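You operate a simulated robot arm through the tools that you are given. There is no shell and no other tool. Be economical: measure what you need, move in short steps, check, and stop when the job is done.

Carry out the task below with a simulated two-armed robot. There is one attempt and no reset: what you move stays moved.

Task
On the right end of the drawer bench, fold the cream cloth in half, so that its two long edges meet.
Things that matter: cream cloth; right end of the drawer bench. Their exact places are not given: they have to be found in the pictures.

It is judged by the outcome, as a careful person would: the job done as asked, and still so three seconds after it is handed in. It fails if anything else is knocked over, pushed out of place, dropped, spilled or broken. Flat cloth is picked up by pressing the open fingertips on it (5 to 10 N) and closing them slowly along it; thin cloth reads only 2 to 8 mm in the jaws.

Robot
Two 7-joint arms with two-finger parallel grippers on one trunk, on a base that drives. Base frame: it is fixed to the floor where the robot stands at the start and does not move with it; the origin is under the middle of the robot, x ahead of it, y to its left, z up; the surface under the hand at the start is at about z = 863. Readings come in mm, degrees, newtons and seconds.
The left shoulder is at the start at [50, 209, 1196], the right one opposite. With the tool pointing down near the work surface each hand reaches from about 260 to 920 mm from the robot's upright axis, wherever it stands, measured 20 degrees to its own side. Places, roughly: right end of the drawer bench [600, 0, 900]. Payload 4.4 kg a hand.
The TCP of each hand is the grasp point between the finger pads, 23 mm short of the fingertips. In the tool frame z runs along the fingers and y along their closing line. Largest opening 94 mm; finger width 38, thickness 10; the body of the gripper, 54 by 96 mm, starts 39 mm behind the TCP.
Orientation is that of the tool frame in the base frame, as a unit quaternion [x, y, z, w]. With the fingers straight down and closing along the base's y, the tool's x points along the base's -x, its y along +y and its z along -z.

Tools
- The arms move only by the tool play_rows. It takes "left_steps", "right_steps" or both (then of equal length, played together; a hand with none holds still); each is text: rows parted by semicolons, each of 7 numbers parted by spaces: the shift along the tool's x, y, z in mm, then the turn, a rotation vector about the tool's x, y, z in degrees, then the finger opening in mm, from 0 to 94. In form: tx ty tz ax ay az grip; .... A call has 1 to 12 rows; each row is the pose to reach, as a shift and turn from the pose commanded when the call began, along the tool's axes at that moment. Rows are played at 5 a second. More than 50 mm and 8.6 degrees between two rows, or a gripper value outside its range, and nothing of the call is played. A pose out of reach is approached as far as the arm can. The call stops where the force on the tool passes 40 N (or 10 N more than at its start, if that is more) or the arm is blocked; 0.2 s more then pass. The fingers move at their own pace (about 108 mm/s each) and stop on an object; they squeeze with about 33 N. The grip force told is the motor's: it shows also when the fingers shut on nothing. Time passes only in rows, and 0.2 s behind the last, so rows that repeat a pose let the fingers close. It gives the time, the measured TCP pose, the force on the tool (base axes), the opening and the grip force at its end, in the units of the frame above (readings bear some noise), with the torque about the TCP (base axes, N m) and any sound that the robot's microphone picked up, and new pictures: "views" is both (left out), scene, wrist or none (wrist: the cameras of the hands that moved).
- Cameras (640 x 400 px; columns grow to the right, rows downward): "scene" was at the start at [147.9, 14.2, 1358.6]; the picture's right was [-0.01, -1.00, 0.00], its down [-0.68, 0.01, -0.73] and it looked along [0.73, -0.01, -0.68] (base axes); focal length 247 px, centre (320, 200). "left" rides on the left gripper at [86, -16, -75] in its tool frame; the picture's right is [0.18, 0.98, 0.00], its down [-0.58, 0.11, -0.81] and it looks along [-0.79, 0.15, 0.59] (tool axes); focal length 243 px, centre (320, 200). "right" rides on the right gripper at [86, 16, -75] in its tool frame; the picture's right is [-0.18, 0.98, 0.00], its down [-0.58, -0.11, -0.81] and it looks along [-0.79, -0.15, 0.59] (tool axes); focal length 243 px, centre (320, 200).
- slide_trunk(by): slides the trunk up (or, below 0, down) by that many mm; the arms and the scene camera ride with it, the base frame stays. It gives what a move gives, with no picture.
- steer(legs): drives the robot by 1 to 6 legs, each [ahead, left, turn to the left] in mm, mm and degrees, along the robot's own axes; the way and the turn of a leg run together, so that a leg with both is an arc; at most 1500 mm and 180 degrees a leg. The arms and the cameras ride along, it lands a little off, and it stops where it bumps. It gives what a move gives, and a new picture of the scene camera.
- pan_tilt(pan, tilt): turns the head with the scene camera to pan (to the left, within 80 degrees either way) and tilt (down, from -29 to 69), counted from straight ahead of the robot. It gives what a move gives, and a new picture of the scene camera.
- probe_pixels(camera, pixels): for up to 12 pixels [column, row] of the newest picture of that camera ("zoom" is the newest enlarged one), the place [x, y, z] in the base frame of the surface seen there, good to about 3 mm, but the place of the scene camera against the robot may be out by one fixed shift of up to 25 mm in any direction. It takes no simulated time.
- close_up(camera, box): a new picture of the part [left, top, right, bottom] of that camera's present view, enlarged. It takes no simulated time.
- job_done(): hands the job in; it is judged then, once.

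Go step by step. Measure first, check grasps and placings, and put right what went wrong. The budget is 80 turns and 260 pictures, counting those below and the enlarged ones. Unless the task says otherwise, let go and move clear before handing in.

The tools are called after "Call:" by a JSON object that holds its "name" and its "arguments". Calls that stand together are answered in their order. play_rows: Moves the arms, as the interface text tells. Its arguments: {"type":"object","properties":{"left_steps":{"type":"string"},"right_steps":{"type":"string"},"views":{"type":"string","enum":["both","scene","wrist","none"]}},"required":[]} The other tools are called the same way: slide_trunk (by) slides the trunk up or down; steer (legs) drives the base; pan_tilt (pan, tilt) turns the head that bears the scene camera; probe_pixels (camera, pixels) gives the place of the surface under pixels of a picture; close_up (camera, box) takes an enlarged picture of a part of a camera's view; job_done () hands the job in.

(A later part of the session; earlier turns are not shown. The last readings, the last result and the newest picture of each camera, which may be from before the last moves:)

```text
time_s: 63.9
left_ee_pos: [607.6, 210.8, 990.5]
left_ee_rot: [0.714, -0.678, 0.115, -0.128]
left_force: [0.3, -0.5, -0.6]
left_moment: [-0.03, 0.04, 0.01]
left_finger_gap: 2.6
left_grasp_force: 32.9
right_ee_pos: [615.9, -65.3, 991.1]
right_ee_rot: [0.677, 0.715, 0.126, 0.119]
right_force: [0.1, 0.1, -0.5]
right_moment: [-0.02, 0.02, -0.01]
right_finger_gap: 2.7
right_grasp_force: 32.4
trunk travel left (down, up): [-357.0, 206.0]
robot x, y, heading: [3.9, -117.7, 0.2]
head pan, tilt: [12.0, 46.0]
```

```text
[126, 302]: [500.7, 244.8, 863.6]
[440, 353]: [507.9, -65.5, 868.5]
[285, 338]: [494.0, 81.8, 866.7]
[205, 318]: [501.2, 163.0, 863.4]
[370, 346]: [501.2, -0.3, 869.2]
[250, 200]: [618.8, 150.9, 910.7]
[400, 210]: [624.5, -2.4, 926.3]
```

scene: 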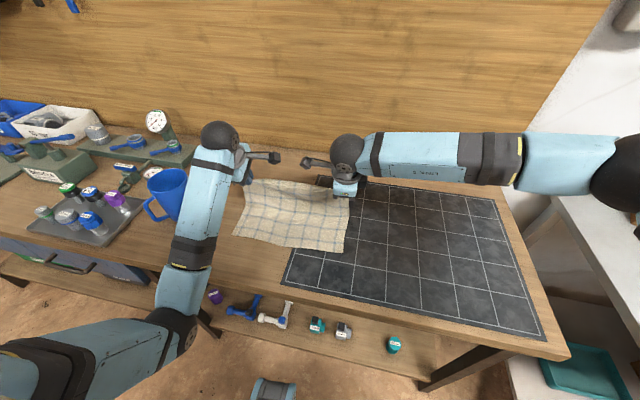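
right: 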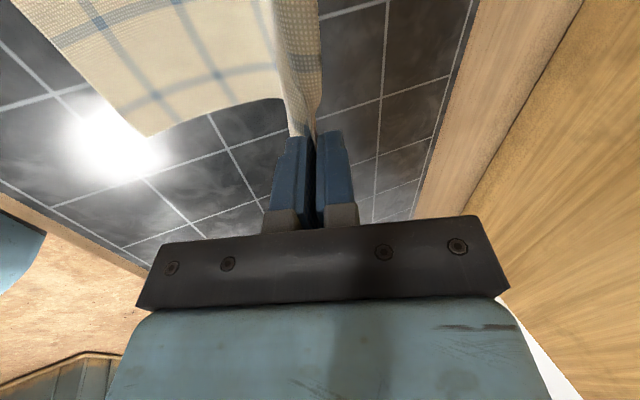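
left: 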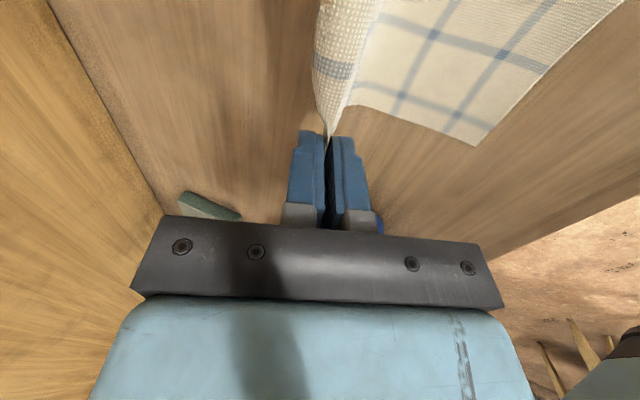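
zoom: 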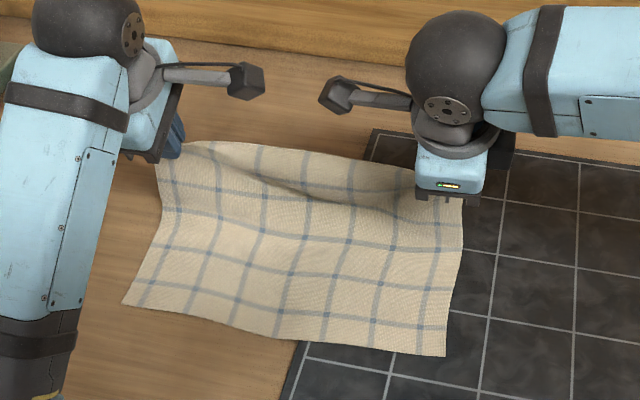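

The cloth slid about 20 mm forward: the near edge is now at x≈503 (left) to 512 (right), so I'll land there. I bring the edge down toward it while tilting to 40°.

Call:
{"name": "play_rows", "arguments": {"left_steps": "-1 15.1 -2.3 3 0 0 0; -2.5 33.2 -2.5 6 0 0 0; -4 53.5 0.8 9 0 0 0; -5.5 75.2 7.8 12 0 0 0; -7 96.1 18.3 15 0 0 0; -8 114.5 30.7 18 0 0 0; -8.8 127.1 42.1 20 0 0 0; -8.8 127.1 42.1 20 0 0 0", "right_steps": "1.5 -15.1 -2.3 -3 0 0 0; 3 -33.2 -2.5 -6 0 0 0; 5 -53.5 0.8 -9 0 0 0; 6.5 -75.2 7.8 -12 0 0 0; 8.5 -96.1 18.3 -15 0 0 0; 10 -114.5 30.7 -18 0 0 0; 11 -127.1 42.1 -20 0 0 0; 11 -127.1 42.1 -20 0 0 0", "views": "both"}}

Call:
{"name": "close_up", "arguments": {"camera": "scene", "box": [190, 150, 410, 288]}}

```text
time_s: 65.7
left_ee_pos: [507.3, 227.2, 920.2]
left_ee_rot: [0.673, -0.651, 0.225, -0.27]
left_force: [0.3, -7.6, -0.2]
left_moment: [-0.1, 0.02, -0.07]
left_finger_gap: 2.7
left_grasp_force: 32.5
right_ee_pos: [512.6, -58.4, 910.9]
right_ee_rot: [0.646, 0.682, 0.249, 0.234]
right_force: [0.8, 7.3, 0.3]
right_moment: [0.11, 0.04, 0.08]
right_finger_gap: 2.8
right_grasp_force: 33.0
trunk travel left (down, up): [-357.0, 206.0]
robot x, y, heading: [1.4, -118.4, 0.2]
head pan, tilt: [12.0, 46.0]
```

scene: 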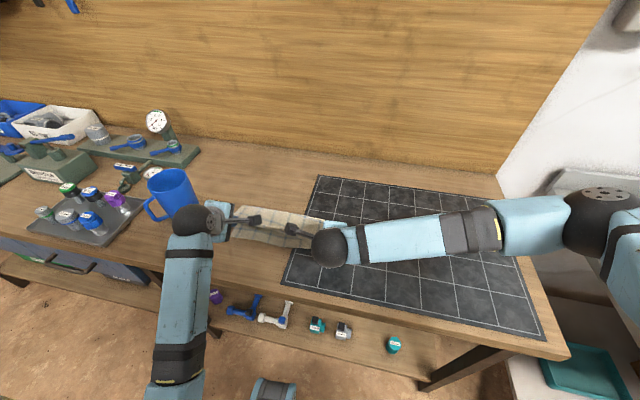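
right: 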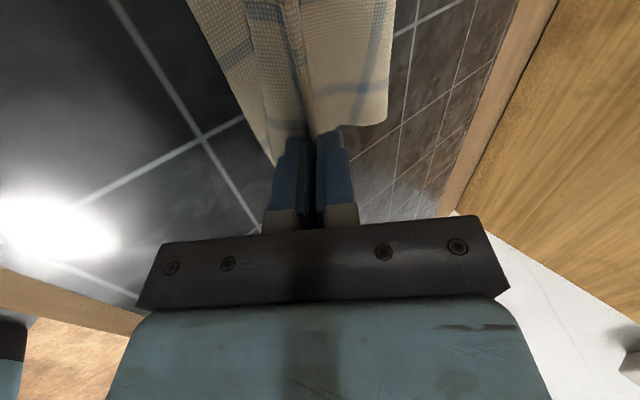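
left: 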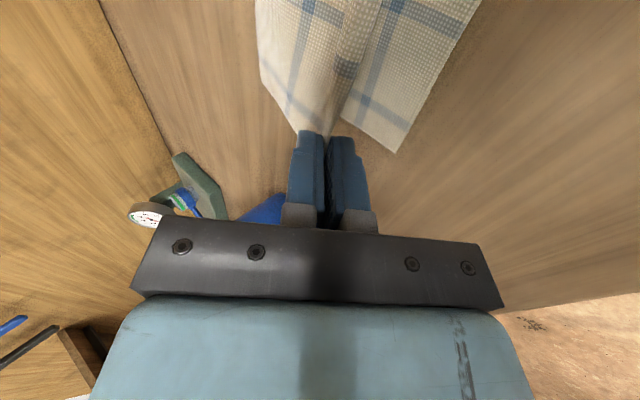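

```text
2.90 times, centred on (300, 219) of scene
```

zoom: 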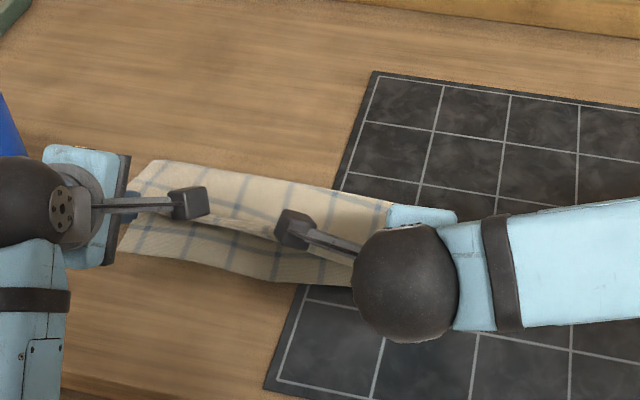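

Both hands reach the near edge with tilt, but the cloth is stretched sideways (±7 N) because the left hand sits at y=227. I bring the left hand in by 14 mm and look again.

Call:
{"name": "play_rows", "arguments": {"left_steps": "5 0 0 0 0 0 0; 10 0 0 0 0 0 0; 10 0 0 0 0 0 0", "views": "wrist"}}

```text
time_s: 66.7
left_ee_pos: [507.3, 232.1, 918.2]
left_ee_rot: [0.665, -0.659, 0.209, -0.282]
left_force: [-0.5, -12.3, -1.0]
left_moment: [-0.17, 0.0, -0.13]
left_finger_gap: 2.3
left_grasp_force: 32.9
right_ee_pos: [510.5, -56.8, 911.7]
right_ee_rot: [0.645, 0.683, 0.25, 0.233]
right_force: [-0.9, 11.0, -0.8]
right_moment: [0.16, 0.07, 0.1]
right_finger_gap: 2.5
right_grasp_force: 33.1
trunk travel left (down, up): [-357.0, 206.0]
robot x, y, heading: [4.6, -120.7, 0.5]
head pan, tilt: [12.0, 46.0]
stopped in row 3 (left hand): the arm was blocked; the commanded pose is now the measured one
```

left: 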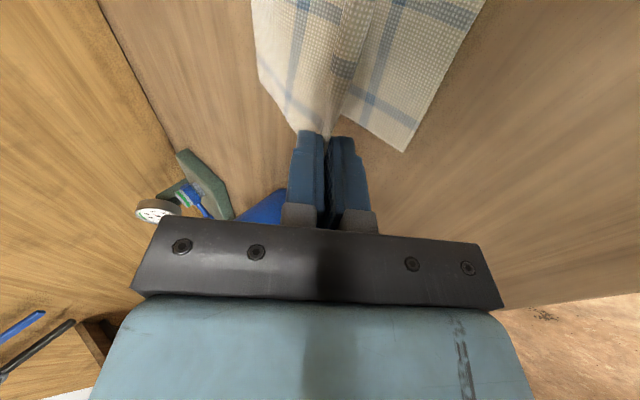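

The left arm is against a limit in that posture. I back both hands up and forward along the path to relax it, and will then bring the edge back by driving the base instead.

Call:
{"name": "play_rows", "arguments": {"left_steps": "3 -15 3 -2.5 1 0 0; 6 -30 6 -5 2 0 0; 9 -45 9 -7.5 3 0 0; 12 -60 12 -10 4 0 0; 14 -75 15 -12.5 5 0 0; 16.5 -88.4 18.7 -15 5.7 0 0; 16.5 -88.4 18.7 -15 5.7 0 0", "right_steps": "-1 15 2.5 2.5 0 0 0; -2 31 5 5 0 0 0; -4 46 7.5 7.5 0 0 0; -5 62 10 10 0 0 0; -6 77 12 12.5 0 0 0; -7.4 91.8 14.4 15 0 0 0; -7.4 91.8 14.4 15 0 0 0", "views": "scene"}}

```text
time_s: 67.5
left_ee_pos: [539.0, 246.3, 930.2]
left_ee_rot: [-0.669, 0.687, -0.154, 0.24]
left_force: [1.2, -24.9, 0.9]
left_moment: [-0.4, -0.04, -0.22]
left_finger_gap: 2.6
left_grasp_force: 33.7
right_ee_pos: [545.4, -53.8, 935.9]
right_ee_rot: [0.656, 0.7, 0.211, 0.188]
right_force: [-1.0, 25.4, -0.4]
right_moment: [0.39, -0.02, 0.25]
right_finger_gap: 2.8
right_grasp_force: 32.5
trunk travel left (down, up): [-357.0, 206.0]
robot x, y, heading: [2.9, -120.5, 0.5]
head pan, tilt: [12.0, 46.0]
stopped in row 4 (right hand): the force on the tool passed its limit at 41 N (the readings are from after the stop); the commanded pose is now the measured one
```

scene: 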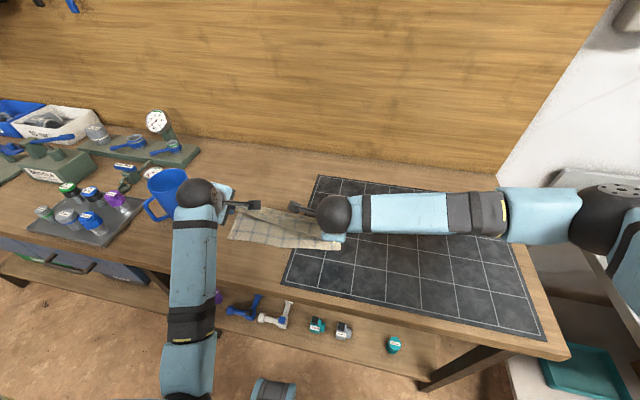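

The left hand drifts outward and tension grew to 25 N. I relieve it by moving the right hand toward the left, and check the left wrist against the mug.

Call:
{"name": "play_rows", "arguments": {"right_steps": "8 0 0 0 0 0 0; 16 0 0 0 0 0 0; 24 0 0 0 0 0 0; 24 0 0 0 0 0 0", "views": "scene"}}

Call:
{"name": "probe_pixels", "arguments": {"camera": "scene", "pixels": [[195, 195], [180, 190], [195, 250], [190, 340], [160, 180], [228, 195], [270, 245]]}}

Call:
{"name": "close_up", "arguments": {"camera": "scene", "box": [130, 150, 370, 300]}}

```text
time_s: 68.5
left_ee_pos: [534.9, 248.1, 929.9]
left_ee_rot: [-0.67, 0.686, -0.151, 0.24]
left_force: [-0.5, -0.4, -0.6]
left_moment: [0.02, 0.01, -0.02]
left_finger_gap: 2.5
left_grasp_force: 32.6
right_ee_pos: [545.2, -34.9, 934.8]
right_ee_rot: [0.658, 0.697, 0.209, 0.191]
right_force: [-0.7, 0.5, 0.9]
right_moment: [-0.01, 0.01, 0.02]
right_finger_gap: 2.9
right_grasp_force: 33.2
trunk travel left (down, up): [-357.0, 206.0]
robot x, y, heading: [4.2, -119.7, 0.3]
head pan, tilt: [12.0, 46.0]
```

scene: 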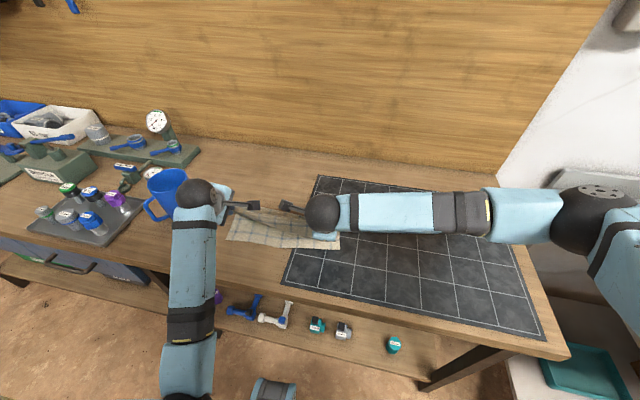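

```text
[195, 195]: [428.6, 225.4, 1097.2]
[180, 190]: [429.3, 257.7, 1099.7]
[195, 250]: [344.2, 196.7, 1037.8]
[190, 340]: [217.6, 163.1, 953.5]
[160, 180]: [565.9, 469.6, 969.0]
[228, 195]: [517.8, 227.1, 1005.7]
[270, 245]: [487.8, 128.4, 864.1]
```

```text
2.67 times, centred on (250, 225) of scene
```

zoom: 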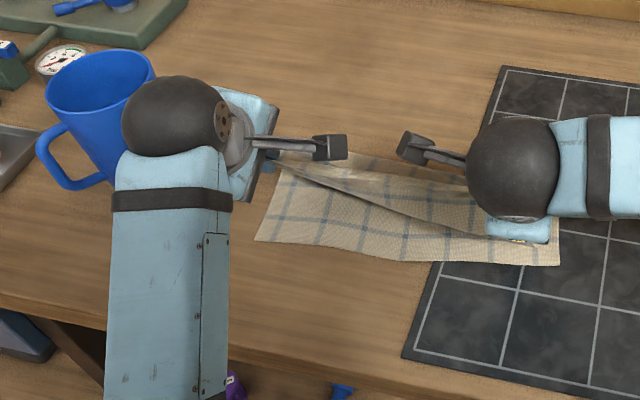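

Tension is gone and the arms hold steady. From here I can move everything rigidly with base and trunk. I probe where the near edge is now (zoom (258,240), (400,260), (556,263)).

Call:
{"name": "probe_pixels", "arguments": {"camera": "zoom", "pixels": [[260, 237], [330, 250], [400, 258], [480, 262], [555, 262], [350, 155], [300, 165], [400, 210], [430, 175]]}}

Call:
{"name": "close_up", "arguments": {"camera": "right", "box": [0, 0, 640, 400]}}

Call:
{"name": "close_up", "arguments": {"camera": "left", "box": [0, 0, 640, 400]}}

```text
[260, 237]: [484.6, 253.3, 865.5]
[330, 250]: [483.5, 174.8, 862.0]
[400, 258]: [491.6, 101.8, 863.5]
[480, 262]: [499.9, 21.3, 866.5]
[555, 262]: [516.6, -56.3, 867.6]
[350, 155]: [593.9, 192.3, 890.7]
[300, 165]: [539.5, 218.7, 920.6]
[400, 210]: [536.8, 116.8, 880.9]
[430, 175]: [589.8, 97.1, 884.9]
```

```text
1.00 times, centred on (320, 200) of right (not enlarged: the box is as wide or as high as the picture)
```

zoom: 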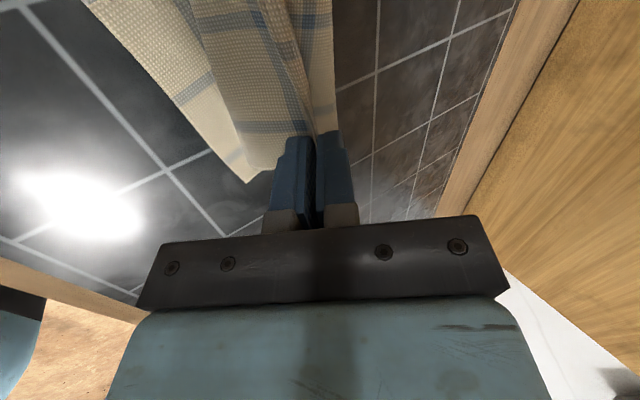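

```text
1.00 times, centred on (320, 200) of left (not enlarged: the box is as wide or as high as the picture)
```

zoom: 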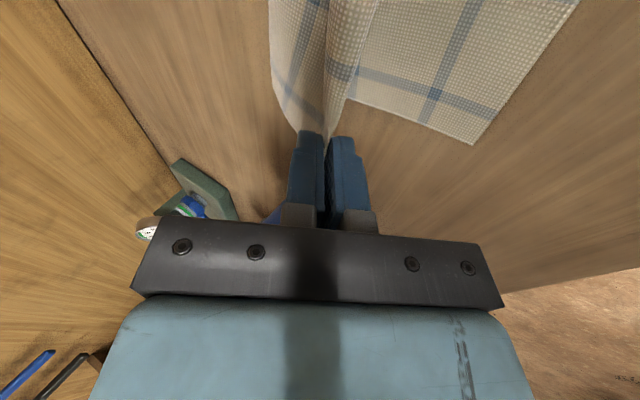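

I verify the near corners with the wrist cameras: left (472,142), right (248,178).

Call:
{"name": "probe_pixels", "arguments": {"camera": "left", "pixels": [[472, 141], [520, 75], [550, 30], [352, 100]]}}

Call:
{"name": "probe_pixels", "arguments": {"camera": "right", "pixels": [[246, 177], [200, 125], [130, 50], [275, 160]]}}

```text
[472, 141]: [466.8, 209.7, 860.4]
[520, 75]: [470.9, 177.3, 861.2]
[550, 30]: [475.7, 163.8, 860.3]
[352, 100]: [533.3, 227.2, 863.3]
```

```text
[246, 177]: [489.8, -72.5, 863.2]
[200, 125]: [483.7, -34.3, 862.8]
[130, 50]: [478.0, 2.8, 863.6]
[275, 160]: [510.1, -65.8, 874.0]
```

Those probes referred to older wrist pictures. The zoom is the present left view, so I probe that.

Call:
{"name": "probe_pixels", "arguments": {"camera": "zoom", "pixels": [[472, 141], [520, 75], [550, 30], [352, 100], [300, 125], [330, 60]]}}

Call:
{"name": "close_up", "arguments": {"camera": "right", "box": [0, 0, 640, 400]}}

Call:
{"name": "probe_pixels", "arguments": {"camera": "zoom", "pixels": [[246, 177], [200, 125], [130, 50], [300, 110], [330, 110]]}}

```text
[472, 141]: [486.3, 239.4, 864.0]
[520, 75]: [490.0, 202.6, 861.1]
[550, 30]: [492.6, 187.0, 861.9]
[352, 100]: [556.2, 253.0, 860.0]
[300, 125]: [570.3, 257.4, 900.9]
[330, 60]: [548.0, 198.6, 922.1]
```

```text
1.00 times, centred on (320, 200) of right (not enlarged: the box is as wide or as high as the picture)
```

zoom: 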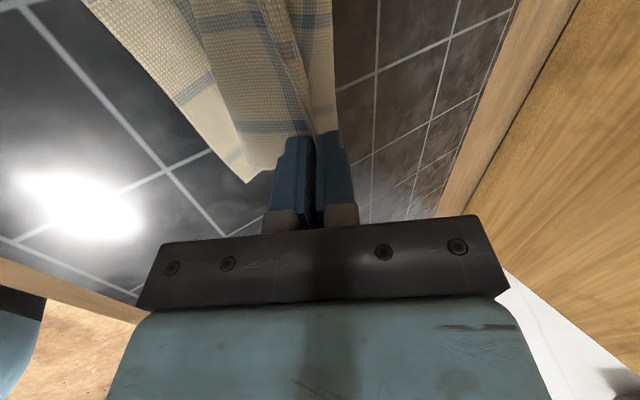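

```text
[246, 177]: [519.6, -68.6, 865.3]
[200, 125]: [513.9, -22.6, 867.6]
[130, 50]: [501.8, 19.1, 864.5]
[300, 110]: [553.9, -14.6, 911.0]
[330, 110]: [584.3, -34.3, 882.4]
```

Now it's clear: the near edge runs from (487,239) to (520,−69). I move the base by one small arc (−27, −51, +3.4° left) so both held points come right above it.

Call:
{"name": "steer", "arguments": {"legs": [[-27, -51, 3.4]]}}

Call:
{"name": "close_up", "arguments": {"camera": "scene", "box": [130, 150, 370, 300]}}

```text
time_s: 69.6
left_ee_pos: [488.7, 226.0, 931.3]
left_ee_rot: [0.69, -0.666, 0.145, -0.243]
left_force: [-0.1, -0.5, -0.7]
left_moment: [-0.04, 0.0, -0.02]
left_finger_gap: 2.6
left_grasp_force: 33.3
right_ee_pos: [514.6, -53.9, 934.9]
right_ee_rot: [0.637, 0.717, 0.215, 0.185]
right_force: [0.4, -0.3, -0.8]
right_moment: [0.01, 0.0, -0.01]
right_finger_gap: 2.7
right_grasp_force: 33.2
trunk travel left (down, up): [-357.0, 206.0]
robot x, y, heading: [-22.6, -170.2, 3.8]
head pan, tilt: [12.0, 46.0]
```

scene: 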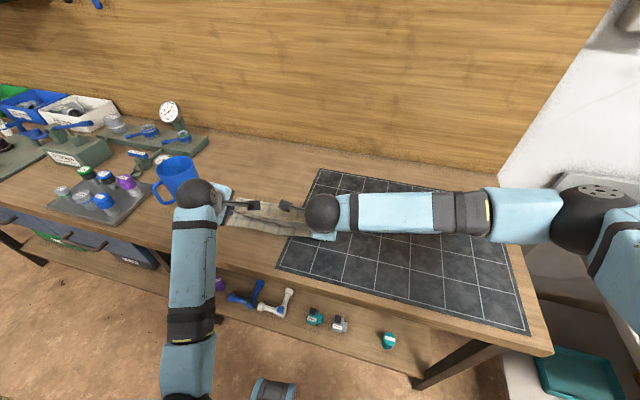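

```text
2.67 times, centred on (250, 225) of scene
```

zoom: 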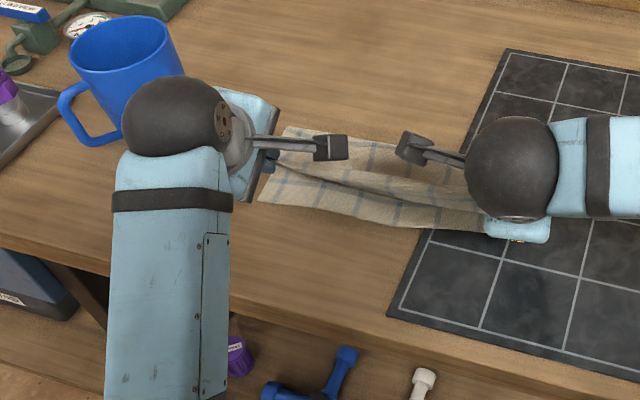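

Hands are at (489,226) and (515,−54), just as planned. I lower the trunk 34 mm.

Call:
{"name": "slide_trunk", "arguments": {"by": -34}}

Call:
{"name": "close_up", "arguments": {"camera": "scene", "box": [190, 170, 350, 270]}}

Call:
{"name": "probe_pixels", "arguments": {"camera": "zoom", "pixels": [[130, 100], [320, 200]]}}

Call:
{"name": "close_up", "arguments": {"camera": "left", "box": [160, 0, 480, 200]}}

Call:
{"name": "close_up", "arguments": {"camera": "right", "box": [100, 0, 420, 200]}}

```text
time_s: 70.4
left_ee_pos: [488.3, 226.4, 897.1]
left_ee_rot: [0.69, -0.666, 0.144, -0.244]
left_force: [0.6, -0.3, -0.3]
left_moment: [0.06, -0.02, -0.01]
left_finger_gap: 2.5
left_grasp_force: 33.1
right_ee_pos: [514.8, -54.0, 900.9]
right_ee_rot: [0.636, 0.717, 0.215, 0.185]
right_force: [0.6, -0.8, 0.4]
right_moment: [0.03, -0.03, 0.01]
right_finger_gap: 2.8
right_grasp_force: 32.7
trunk travel left (down, up): [-323.0, 240.0]
robot x, y, heading: [-21.8, -171.6, 3.8]
head pan, tilt: [12.0, 46.0]
```

```text
4.00 times, centred on (270, 220) of scene
```

zoom: 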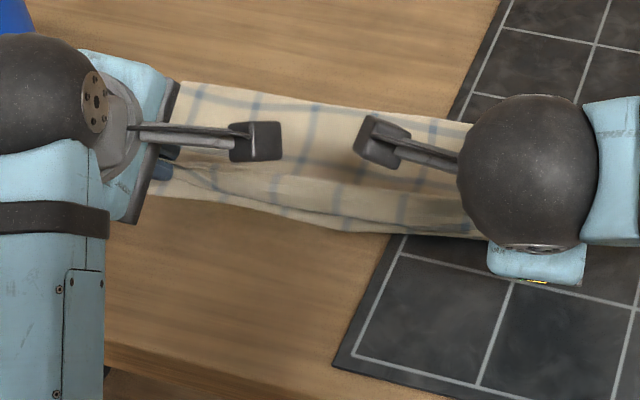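

```text
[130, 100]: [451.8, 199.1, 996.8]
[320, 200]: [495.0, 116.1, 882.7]
```

```text
2.00 times, centred on (320, 100) of left
```

zoom: 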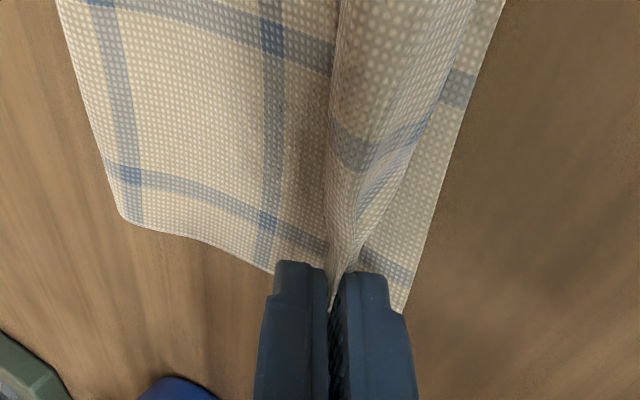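

```text
2.00 times, centred on (260, 100) of right
```

zoom: 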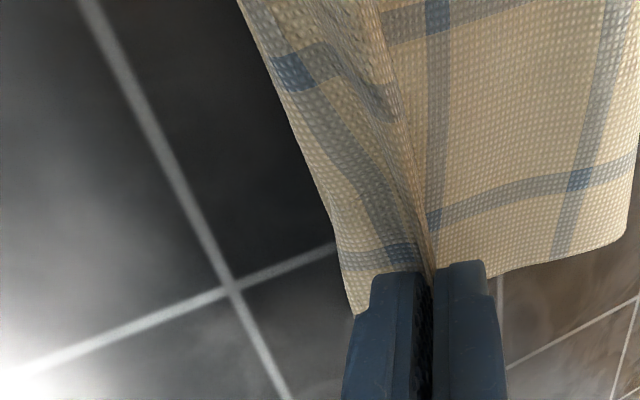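

Both held corners sit right over the near corners. I open the fingers slowly in place.

Call:
{"name": "play_rows", "arguments": {"left_steps": "0 0 0 0 0 0 5; 0 0 0 0 0 0 9; 0 0 0 0 0 0 13; 0 0 0 0 0 0 16; 0 0 0 0 0 0 16", "right_steps": "0 0 0 0 0 0 5; 0 0 0 0 0 0 9; 0 0 0 0 0 0 13; 0 0 0 0 0 0 16; 0 0 0 0 0 0 16", "views": "both"}}

Call:
{"name": "close_up", "arguments": {"camera": "scene", "box": [190, 170, 350, 270]}}

```text
time_s: 71.6
left_ee_pos: [489.9, 226.2, 896.5]
left_ee_rot: [0.69, -0.666, 0.144, -0.244]
left_force: [0.0, -0.1, -0.3]
left_moment: [0.02, -0.01, 0.01]
left_finger_gap: 16.1
left_grasp_force: 0.2
right_ee_pos: [514.8, -53.5, 901.2]
right_ee_rot: [0.637, 0.717, 0.215, 0.185]
right_force: [-0.7, -0.6, -0.9]
right_moment: [-0.01, -0.04, 0.02]
right_finger_gap: 16.1
right_grasp_force: 0.0
trunk travel left (down, up): [-323.0, 240.0]
robot x, y, heading: [-20.0, -171.7, 3.7]
head pan, tilt: [12.0, 46.0]
```

scene: 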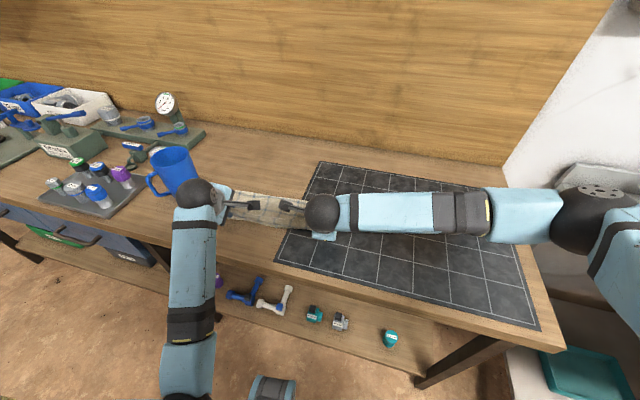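
right: 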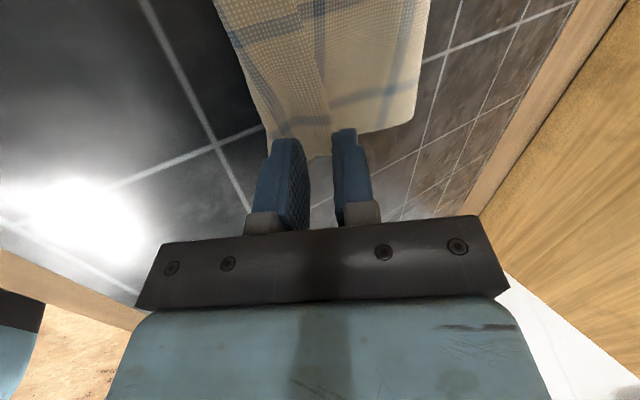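
left: 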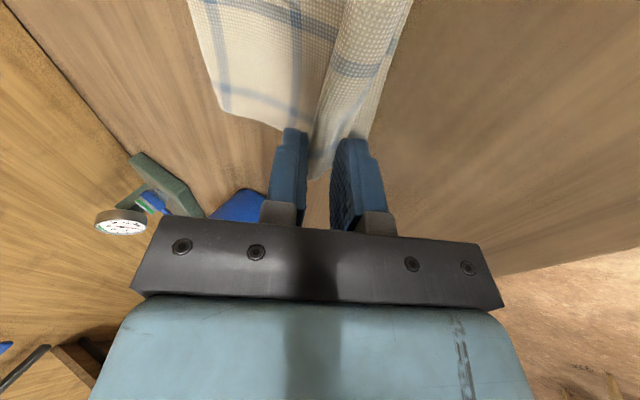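

```text
4.00 times, centred on (270, 220) of scene
```

zoom: 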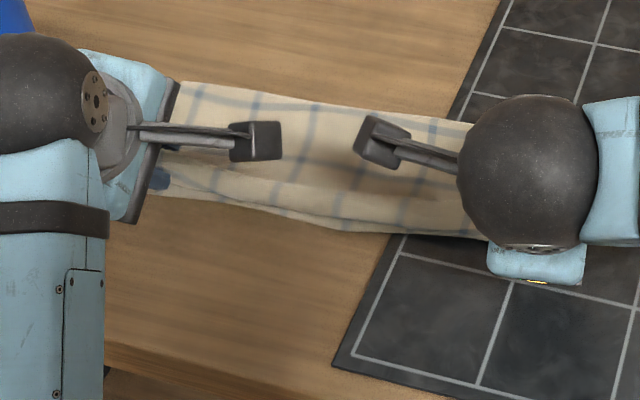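

Both edges are released and lying down. I back straight out with the base, then raise the trunk.

Call:
{"name": "steer", "arguments": {"legs": [[-75, 0, 0]]}}

Call:
{"name": "close_up", "arguments": {"camera": "scene", "box": [190, 140, 350, 240]}}

Call:
{"name": "slide_trunk", "arguments": {"by": 150}}

Call:
{"name": "steer", "arguments": {"legs": [[-60, 0, 0]]}}

```text
time_s: 72.7
left_ee_pos: [414.3, 221.9, 896.8]
left_ee_rot: [0.69, -0.666, 0.145, -0.244]
left_force: [0.1, 0.5, 0.7]
left_moment: [0.02, -0.03, 0.01]
left_finger_gap: 16.1
left_grasp_force: 0.0
right_ee_pos: [438.9, -58.5, 902.0]
right_ee_rot: [0.637, 0.717, 0.215, 0.185]
right_force: [-0.5, -0.4, 0.8]
right_moment: [0.0, 0.0, 0.01]
right_finger_gap: 16.1
right_grasp_force: 0.0
trunk travel left (down, up): [-323.0, 240.0]
robot x, y, heading: [-95.7, -175.6, 3.8]
head pan, tilt: [12.0, 46.0]
```

scene: 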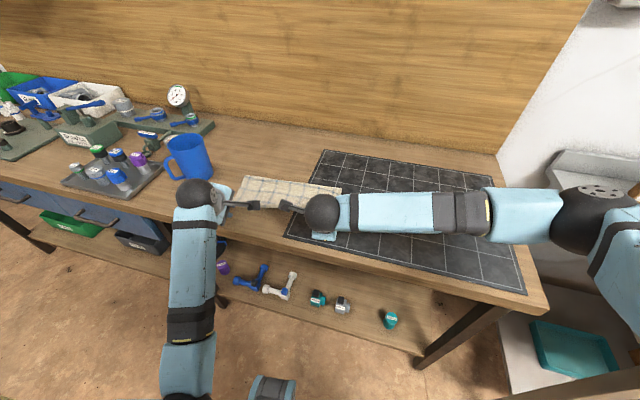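

```text
4.00 times, centred on (270, 190) of scene
```

zoom: 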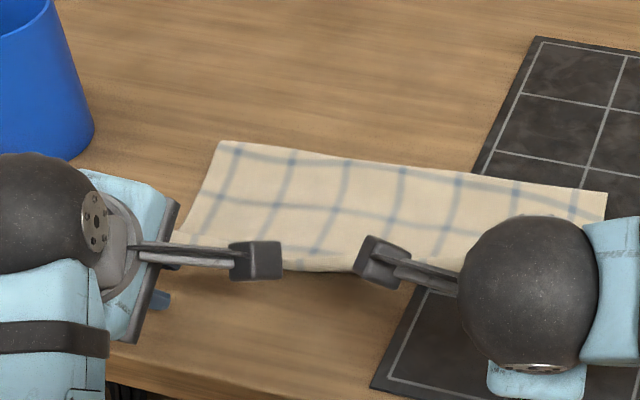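

```text
time_s: 74.4
left_ee_pos: [415.2, 223.0, 1044.6]
left_ee_rot: [0.69, -0.666, 0.144, -0.245]
left_force: [-0.6, 0.4, 0.3]
left_moment: [-0.03, 0.02, 0.03]
left_finger_gap: 15.9
left_grasp_force: 0.1
right_ee_pos: [439.6, -60.1, 1050.2]
right_ee_rot: [0.637, 0.717, 0.215, 0.184]
right_force: [-0.5, -0.4, 0.3]
right_moment: [0.0, 0.0, 0.0]
right_finger_gap: 15.7
right_grasp_force: 0.0
trunk travel left (down, up): [-473.0, 90.0]
robot x, y, heading: [-97.7, -174.6, 3.7]
head pan, tilt: [12.0, 46.0]
```

```text
time_s: 75.4
left_ee_pos: [356.2, 217.9, 1046.7]
left_ee_rot: [0.689, -0.667, 0.144, -0.245]
left_force: [0.3, -0.7, -0.3]
left_moment: [0.01, 0.0, 0.03]
left_finger_gap: 16.0
left_grasp_force: 0.1
right_ee_pos: [381.5, -63.7, 1049.9]
right_ee_rot: [0.637, 0.717, 0.215, 0.185]
right_force: [-0.6, -0.5, -0.5]
right_moment: [-0.05, -0.03, -0.02]
right_finger_gap: 16.0
right_grasp_force: 0.1
trunk travel left (down, up): [-473.0, 90.0]
robot x, y, heading: [-150.3, -176.1, 3.5]
head pan, tilt: [12.0, 46.0]
```

scene: 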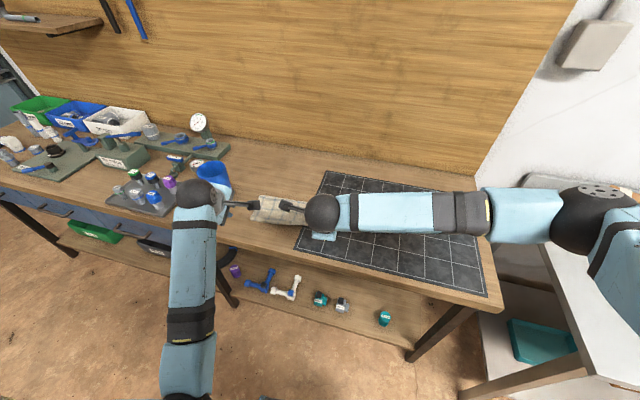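

The arms hide the cloth, so I move the hands up and outward.

Call:
{"name": "play_rows", "arguments": {"left_steps": "-8 -13 -21 0 0 0 30; -16 -26 -42 0 0 0 30; -24 -40 -63 0 0 0 30; -32 -53 -84 0 0 0 30; -40 -66 -105 0 0 0 30; -48 -79 -126 0 0 0 30; -48 -79 -126 0 0 0 30", "right_steps": "-25 14 -21 0 0 0 30; -50 27 -42 0 0 0 30; -75 41 -63 0 0 0 30; -100 55 -84 0 0 0 30; -125 68 -105 0 0 0 30; -150 82 -126 0 0 0 30; -150 82 -126 0 0 0 30", "views": "both"}}

Call:
{"name": "close_up", "arguments": {"camera": "scene", "box": [200, 150, 380, 262]}}

```text
time_s: 77.0
left_ee_pos: [354.1, 248.3, 1200.0]
left_ee_rot: [0.69, -0.666, 0.144, -0.244]
left_force: [-1.5, 0.2, -1.0]
left_moment: [0.03, 0.03, 0.01]
left_finger_gap: 30.2
left_grasp_force: 0.0
right_ee_pos: [399.5, -211.7, 1198.1]
right_ee_rot: [0.636, 0.717, 0.215, 0.185]
right_force: [0.1, -0.3, -0.2]
right_moment: [0.0, 0.02, 0.02]
right_finger_gap: 30.0
right_grasp_force: 0.0
trunk travel left (down, up): [-473.0, 90.0]
robot x, y, heading: [-154.2, -177.7, 3.7]
head pan, tilt: [12.0, 46.0]
```

scene: 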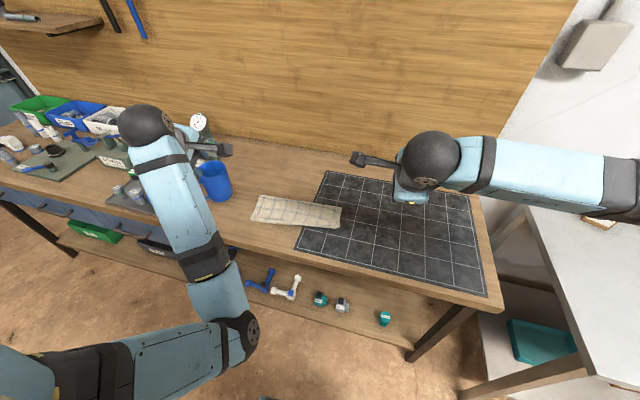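
right: 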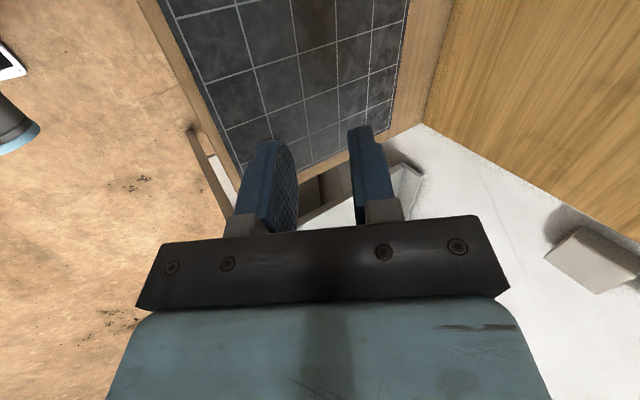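
left: 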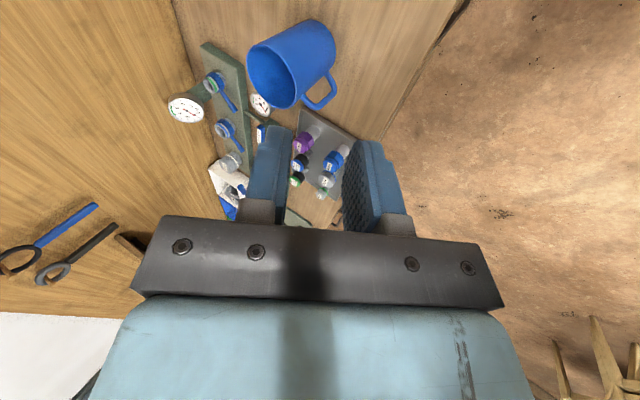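

```text
3.56 times, centred on (290, 206) of scene
```

zoom: 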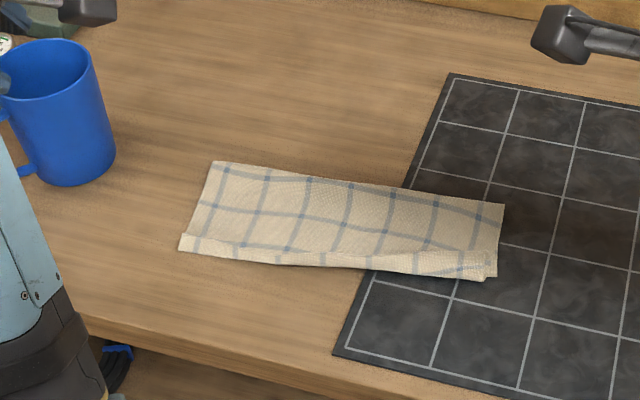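

The cloth is folded in half, with a curled strip along the near edge. I look closer.

Call:
{"name": "close_up", "arguments": {"camera": "scene", "box": [244, 188, 348, 238]}}

Call:
{"name": "probe_pixels", "arguments": {"camera": "zoom", "pixels": [[48, 170], [100, 200], [300, 230], [450, 245], [590, 265], [610, 250], [635, 110], [110, 40], [350, 75], [300, 205], [450, 215], [200, 195]]}}

```text
6.15 times, centred on (296, 213) of scene
```

zoom: 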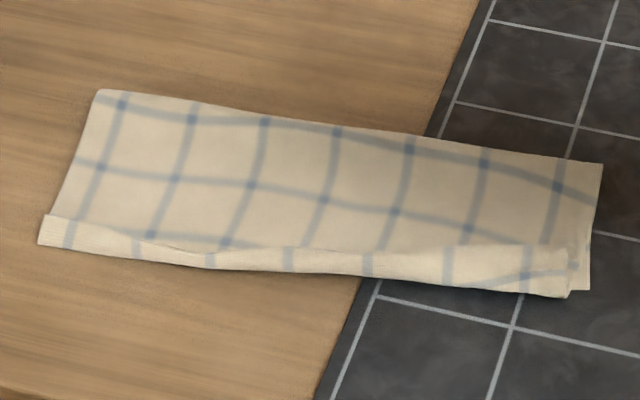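

```text
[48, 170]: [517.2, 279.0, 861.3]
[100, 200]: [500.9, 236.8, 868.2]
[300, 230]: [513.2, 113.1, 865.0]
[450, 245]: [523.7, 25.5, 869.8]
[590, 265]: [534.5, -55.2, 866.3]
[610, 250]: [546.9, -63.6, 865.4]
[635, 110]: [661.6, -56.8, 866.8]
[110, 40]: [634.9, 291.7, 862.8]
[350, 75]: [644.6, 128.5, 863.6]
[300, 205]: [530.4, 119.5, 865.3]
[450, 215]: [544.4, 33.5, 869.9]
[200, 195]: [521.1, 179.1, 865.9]
```

I want a clearer look at that strip. I untilt the right hand and turn it so its camera looks at the near edge, while the left hand moves further left.

Call:
{"name": "play_rows", "arguments": {"left_steps": "-25 0 0 0 0 0 30; -50 0 0 0 0 0 30; -75 0 0 0 0 0 30; -100 0 0 0 0 0 30; -100 0 0 0 0 0 30", "right_steps": "0 0 0 8.2 0 0 20; 0 0 0 16.4 0 0 20; 0 0 0 24.6 0 0 20; 0 0 0 33 0 0 20; 0 0 0 33 0 0 20", "views": "none"}}

Call:
{"name": "play_rows", "arguments": {"right_steps": "22 5 11 0 0 -7.8 20; 45 9 21 0 0 -15.5 20; 67 14 32 0 0 -23.2 20; 90 19 43 0 0 -31 20; 112 23 54 0 0 -38.6 20; 135 28 64 0 0 -46.4 20; 157 32 75 0 0 -54.1 20; 180 37 86 0 0 -61.8 20; 203 42 97 0 0 -69.5 20; 225 46 107 0 0 -77.3 20; 247 51 118 0 0 -85 20; 247 51 118 0 0 -85 20", "views": "both"}}

```text
time_s: 78.2
left_ee_pos: [346.8, 346.4, 1212.9]
left_ee_rot: [0.689, -0.667, 0.145, -0.245]
left_force: [-0.8, 0.1, -0.1]
left_moment: [0.02, 0.0, -0.01]
left_finger_gap: 30.0
left_grasp_force: 0.1
right_ee_pos: [400.2, -213.2, 1200.8]
right_ee_rot: [0.663, 0.749, 0.002, -0.004]
right_force: [-0.1, -1.0, -0.3]
right_moment: [0.0, -0.02, 0.03]
right_finger_gap: 19.8
right_grasp_force: 0.1
trunk travel left (down, up): [-473.0, 90.0]
robot x, y, heading: [-152.9, -177.7, 3.6]
head pan, tilt: [12.0, 46.0]
```

```text
time_s: 80.8
left_ee_pos: [346.9, 345.9, 1213.0]
left_ee_rot: [0.69, -0.666, 0.145, -0.245]
left_force: [-0.8, -0.2, 0.4]
left_moment: [0.0, 0.01, 0.04]
left_finger_gap: 29.7
left_grasp_force: 0.0
right_ee_pos: [421.4, 39.8, 1082.3]
right_ee_rot: [-0.017, 1.0, 0.004, -0.001]
right_force: [-0.2, 0.2, -0.3]
right_moment: [-0.01, 0.01, 0.0]
right_finger_gap: 19.8
right_grasp_force: 0.1
trunk travel left (down, up): [-473.0, 90.0]
robot x, y, heading: [-153.7, -181.7, 4.0]
head pan, tilt: [12.0, 46.0]
```

scene: 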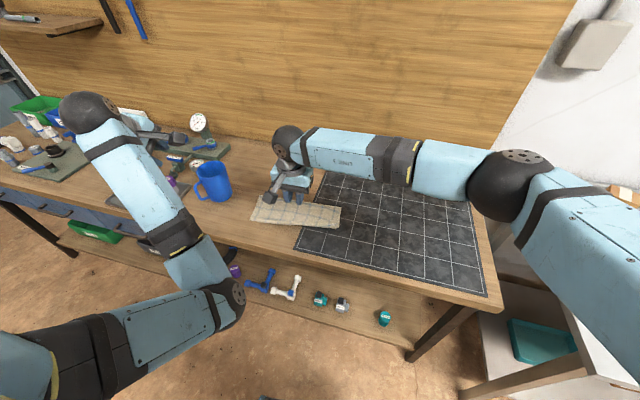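
right: 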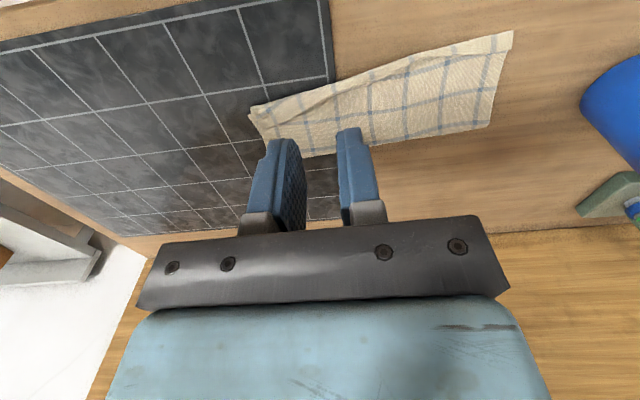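

Call:
{"name": "close_up", "arguments": {"camera": "right", "box": [230, 20, 390, 120]}}

Call:
{"name": "close_up", "arguments": {"camera": "right", "box": [370, 20, 530, 120]}}

```text
4.00 times, centred on (310, 70) of right
```

zoom: 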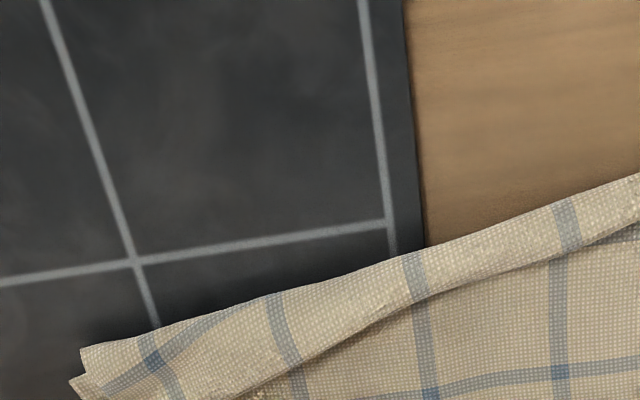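

```text
4.00 times, centred on (450, 70) of right
```

zoom: 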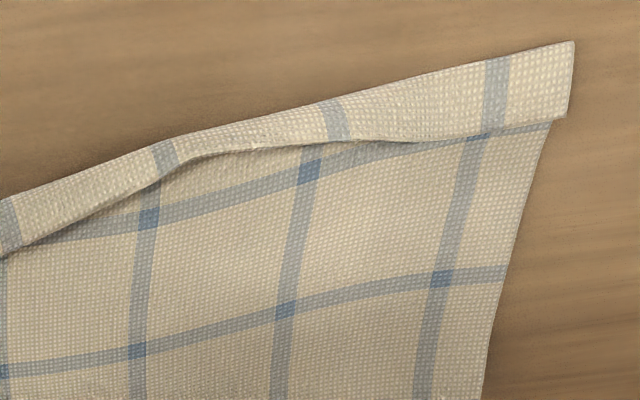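

The strip looks like the free hem lying over the near edge with a small pleat behind it. I probe the fold line, the pleat line and the near boundary from this camera.

Call:
{"name": "probe_pixels", "arguments": {"camera": "right", "pixels": [[512, 32], [510, 48], [490, 124], [440, 132], [420, 58], [415, 66], [380, 70], [370, 84], [330, 86], [320, 98], [252, 109], [270, 132]]}}

Call:
{"name": "close_up", "arguments": {"camera": "right", "box": [235, 80, 315, 130]}}

Call:
{"name": "close_up", "arguments": {"camera": "right", "box": [460, 20, 540, 70]}}

```text
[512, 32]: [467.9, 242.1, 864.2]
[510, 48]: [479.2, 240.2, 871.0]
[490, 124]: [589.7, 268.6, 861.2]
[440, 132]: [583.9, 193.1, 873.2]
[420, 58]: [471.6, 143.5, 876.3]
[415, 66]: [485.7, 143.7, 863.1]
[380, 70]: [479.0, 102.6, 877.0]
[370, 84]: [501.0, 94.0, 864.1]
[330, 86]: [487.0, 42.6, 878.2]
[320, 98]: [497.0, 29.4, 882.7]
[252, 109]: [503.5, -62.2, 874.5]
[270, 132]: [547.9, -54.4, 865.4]
```

```text
8.00 times, centred on (275, 105) of right
```

zoom: 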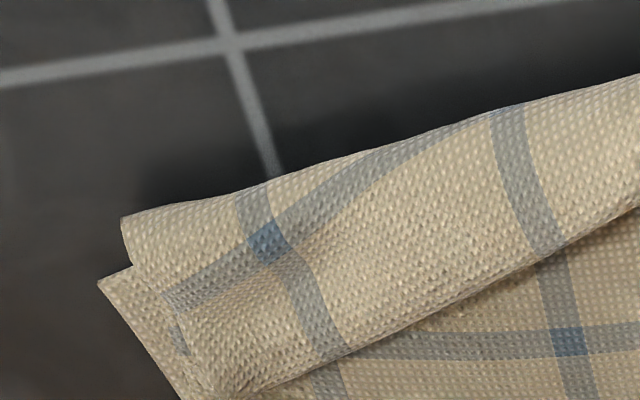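

```text
8.00 times, centred on (500, 45) of right
```

zoom: 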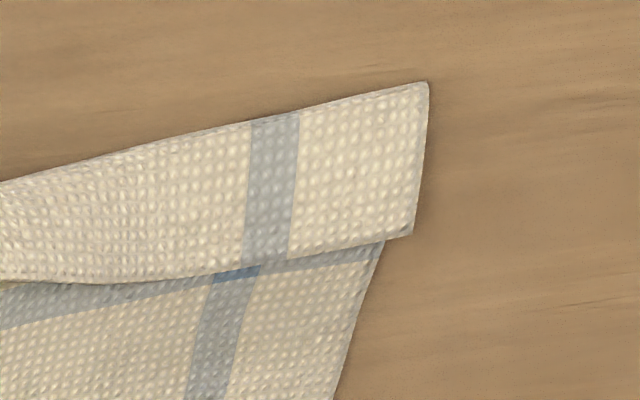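

Now it's clear: the free hem is turned back on top by 15–30 mm, with its raw edge raised (z 870–882), so it needs flipping outward. I re-measure it in the scene view and look along it.

Call:
{"name": "close_up", "arguments": {"camera": "scene", "box": [244, 188, 348, 238]}}

Call:
{"name": "probe_pixels", "arguments": {"camera": "zoom", "pixels": [[42, 240], [50, 218], [130, 232], [140, 252], [205, 262], [205, 252], [360, 272], [360, 255], [560, 292], [555, 250], [585, 285], [598, 170]]}}

```text
6.15 times, centred on (296, 213) of scene
```

zoom: 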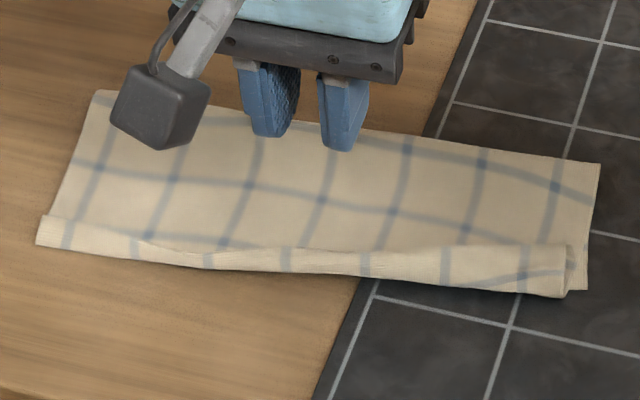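

```text
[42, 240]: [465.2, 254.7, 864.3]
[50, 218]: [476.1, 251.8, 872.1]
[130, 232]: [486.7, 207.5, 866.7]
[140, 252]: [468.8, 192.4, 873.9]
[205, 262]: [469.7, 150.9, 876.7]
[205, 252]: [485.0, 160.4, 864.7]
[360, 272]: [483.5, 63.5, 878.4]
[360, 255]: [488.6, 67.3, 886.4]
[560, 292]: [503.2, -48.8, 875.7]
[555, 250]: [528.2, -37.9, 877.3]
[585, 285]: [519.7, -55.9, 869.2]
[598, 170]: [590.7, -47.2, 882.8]
```

The held part was a pinched loop, so a 15–30 mm hem stayed turned up. Its free edge sits almost above the lower edge, but folded over. I'll pinch that raised hem again with both hands from above, so it stands in the jaws, and re-lay it. First I hover over both ends.

Call:
{"name": "play_rows", "arguments": {"left_steps": "15.6 1 24.4 -2.9 0.7 0 50; 31.2 2.1 48.8 -5.8 1.4 0 50; 46.9 3.2 73.1 -8.8 2.1 0 50; 62.5 4.3 97.5 -11.7 2.8 0 50; 78.1 5.3 121.9 -14.6 3.5 0 50; 93.7 6.4 146.3 -17.5 4.1 0 50; 109.3 7.4 170.7 -20.4 4.8 0 50; 125 8.5 195 -23.3 5.5 0 50; 140.6 9.6 219.4 -26.3 6.2 0 50; 156.2 10.6 243.8 -29.2 6.9 0 50; 171.8 11.7 268.2 -32.1 7.6 0 50; 171.8 11.7 268.2 -32.1 7.6 0 50", "right_steps": "-8.3 -7.4 11 0 0 7.8 50; -16.6 -14.7 22.2 0 0 15.6 50; -24.9 -22 33 0 0 23.5 50; -33 -29 44 0 0 31.3 50; -41.5 -37 55 0 0 39 50; -50 -44 66.5 0 0 46.9 50; -58 -51.5 77.6 0 0 54.7 50; -66.5 -59 88.7 0 0 62.5 50; -75 -66 100 0 0 70.4 50; -83 -73.6 111 0 0 78.2 50; -91.4 -81 122 0 0 86 50; -91.4 -81 122 0 0 86 50", "views": "both"}}

```text
time_s: 83.4
left_ee_pos: [490.8, 214.7, 957.9]
left_ee_rot: [0.719, -0.695, -0.001, 0.0]
left_force: [-0.1, 0.4, 0.4]
left_moment: [0.02, -0.03, 0.01]
left_finger_gap: 49.8
left_grasp_force: 0.1
right_ee_pos: [513.9, -36.2, 962.5]
right_ee_rot: [0.67, 0.742, 0.003, -0.004]
right_force: [-0.1, -0.9, 0.7]
right_moment: [0.03, 0.0, -0.02]
right_finger_gap: 50.2
right_grasp_force: 0.0
trunk travel left (down, up): [-473.0, 90.0]
robot x, y, heading: [-153.3, -178.9, 3.9]
head pan, tilt: [12.0, 46.0]
```

scene: 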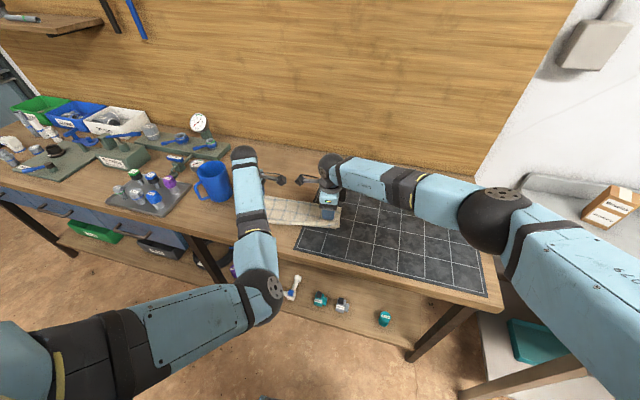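
right: 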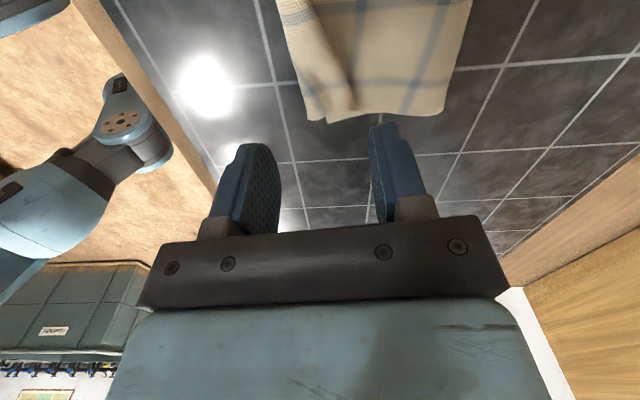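
left: 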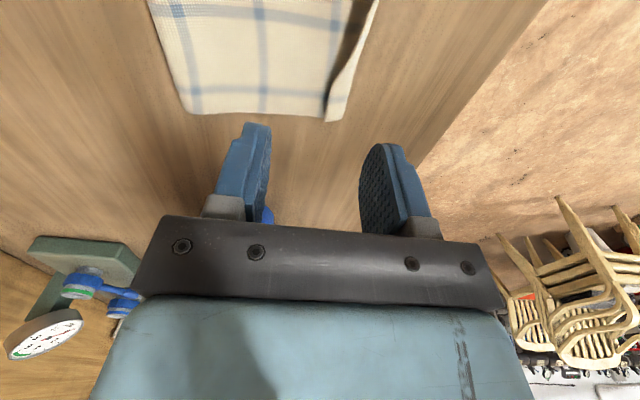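

Both views now show the turned-up flap well (right cam around (310,90), left cam around (345,90)). I enlarge and probe both.

Call:
{"name": "close_up", "arguments": {"camera": "left", "box": [180, 0, 420, 150]}}

Call:
{"name": "probe_pixels", "arguments": {"camera": "left", "pixels": [[341, 117], [328, 100], [345, 60], [360, 60], [375, 10], [352, 10], [187, 110], [155, 20], [250, 110], [320, 112]]}}

Call:
{"name": "close_up", "arguments": {"camera": "right", "box": [240, 0, 480, 150]}}

Call:
{"name": "probe_pixels", "arguments": {"camera": "right", "pixels": [[306, 112], [330, 118], [355, 108], [290, 50], [335, 50], [280, 10], [318, 10], [440, 110], [465, 30], [345, 80]]}}

```text
2.67 times, centred on (300, 75) of left
```

zoom: 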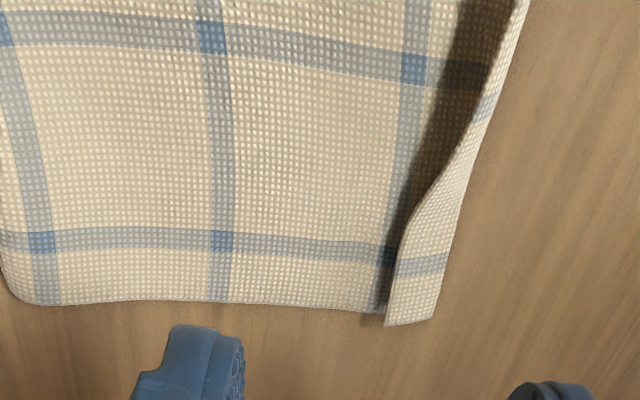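

```text
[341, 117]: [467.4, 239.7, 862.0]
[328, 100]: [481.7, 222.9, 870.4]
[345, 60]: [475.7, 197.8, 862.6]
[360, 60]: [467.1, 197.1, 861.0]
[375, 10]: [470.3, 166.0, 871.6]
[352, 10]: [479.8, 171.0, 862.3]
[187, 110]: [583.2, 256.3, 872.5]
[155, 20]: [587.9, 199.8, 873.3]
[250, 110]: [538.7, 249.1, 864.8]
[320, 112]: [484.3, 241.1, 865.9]
```

```text
2.67 times, centred on (360, 75) of right
```

zoom: 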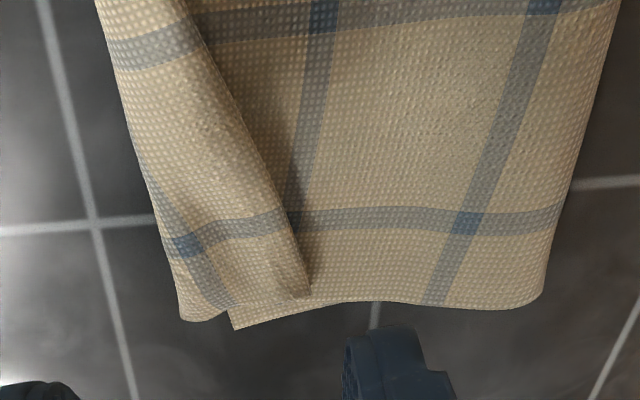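

```text
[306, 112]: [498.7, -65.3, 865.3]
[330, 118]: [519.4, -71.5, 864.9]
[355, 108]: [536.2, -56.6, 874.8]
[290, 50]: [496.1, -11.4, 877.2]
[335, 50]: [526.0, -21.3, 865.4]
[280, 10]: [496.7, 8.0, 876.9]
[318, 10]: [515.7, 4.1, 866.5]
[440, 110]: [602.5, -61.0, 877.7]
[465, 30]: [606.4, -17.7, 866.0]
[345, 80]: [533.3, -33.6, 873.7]
```

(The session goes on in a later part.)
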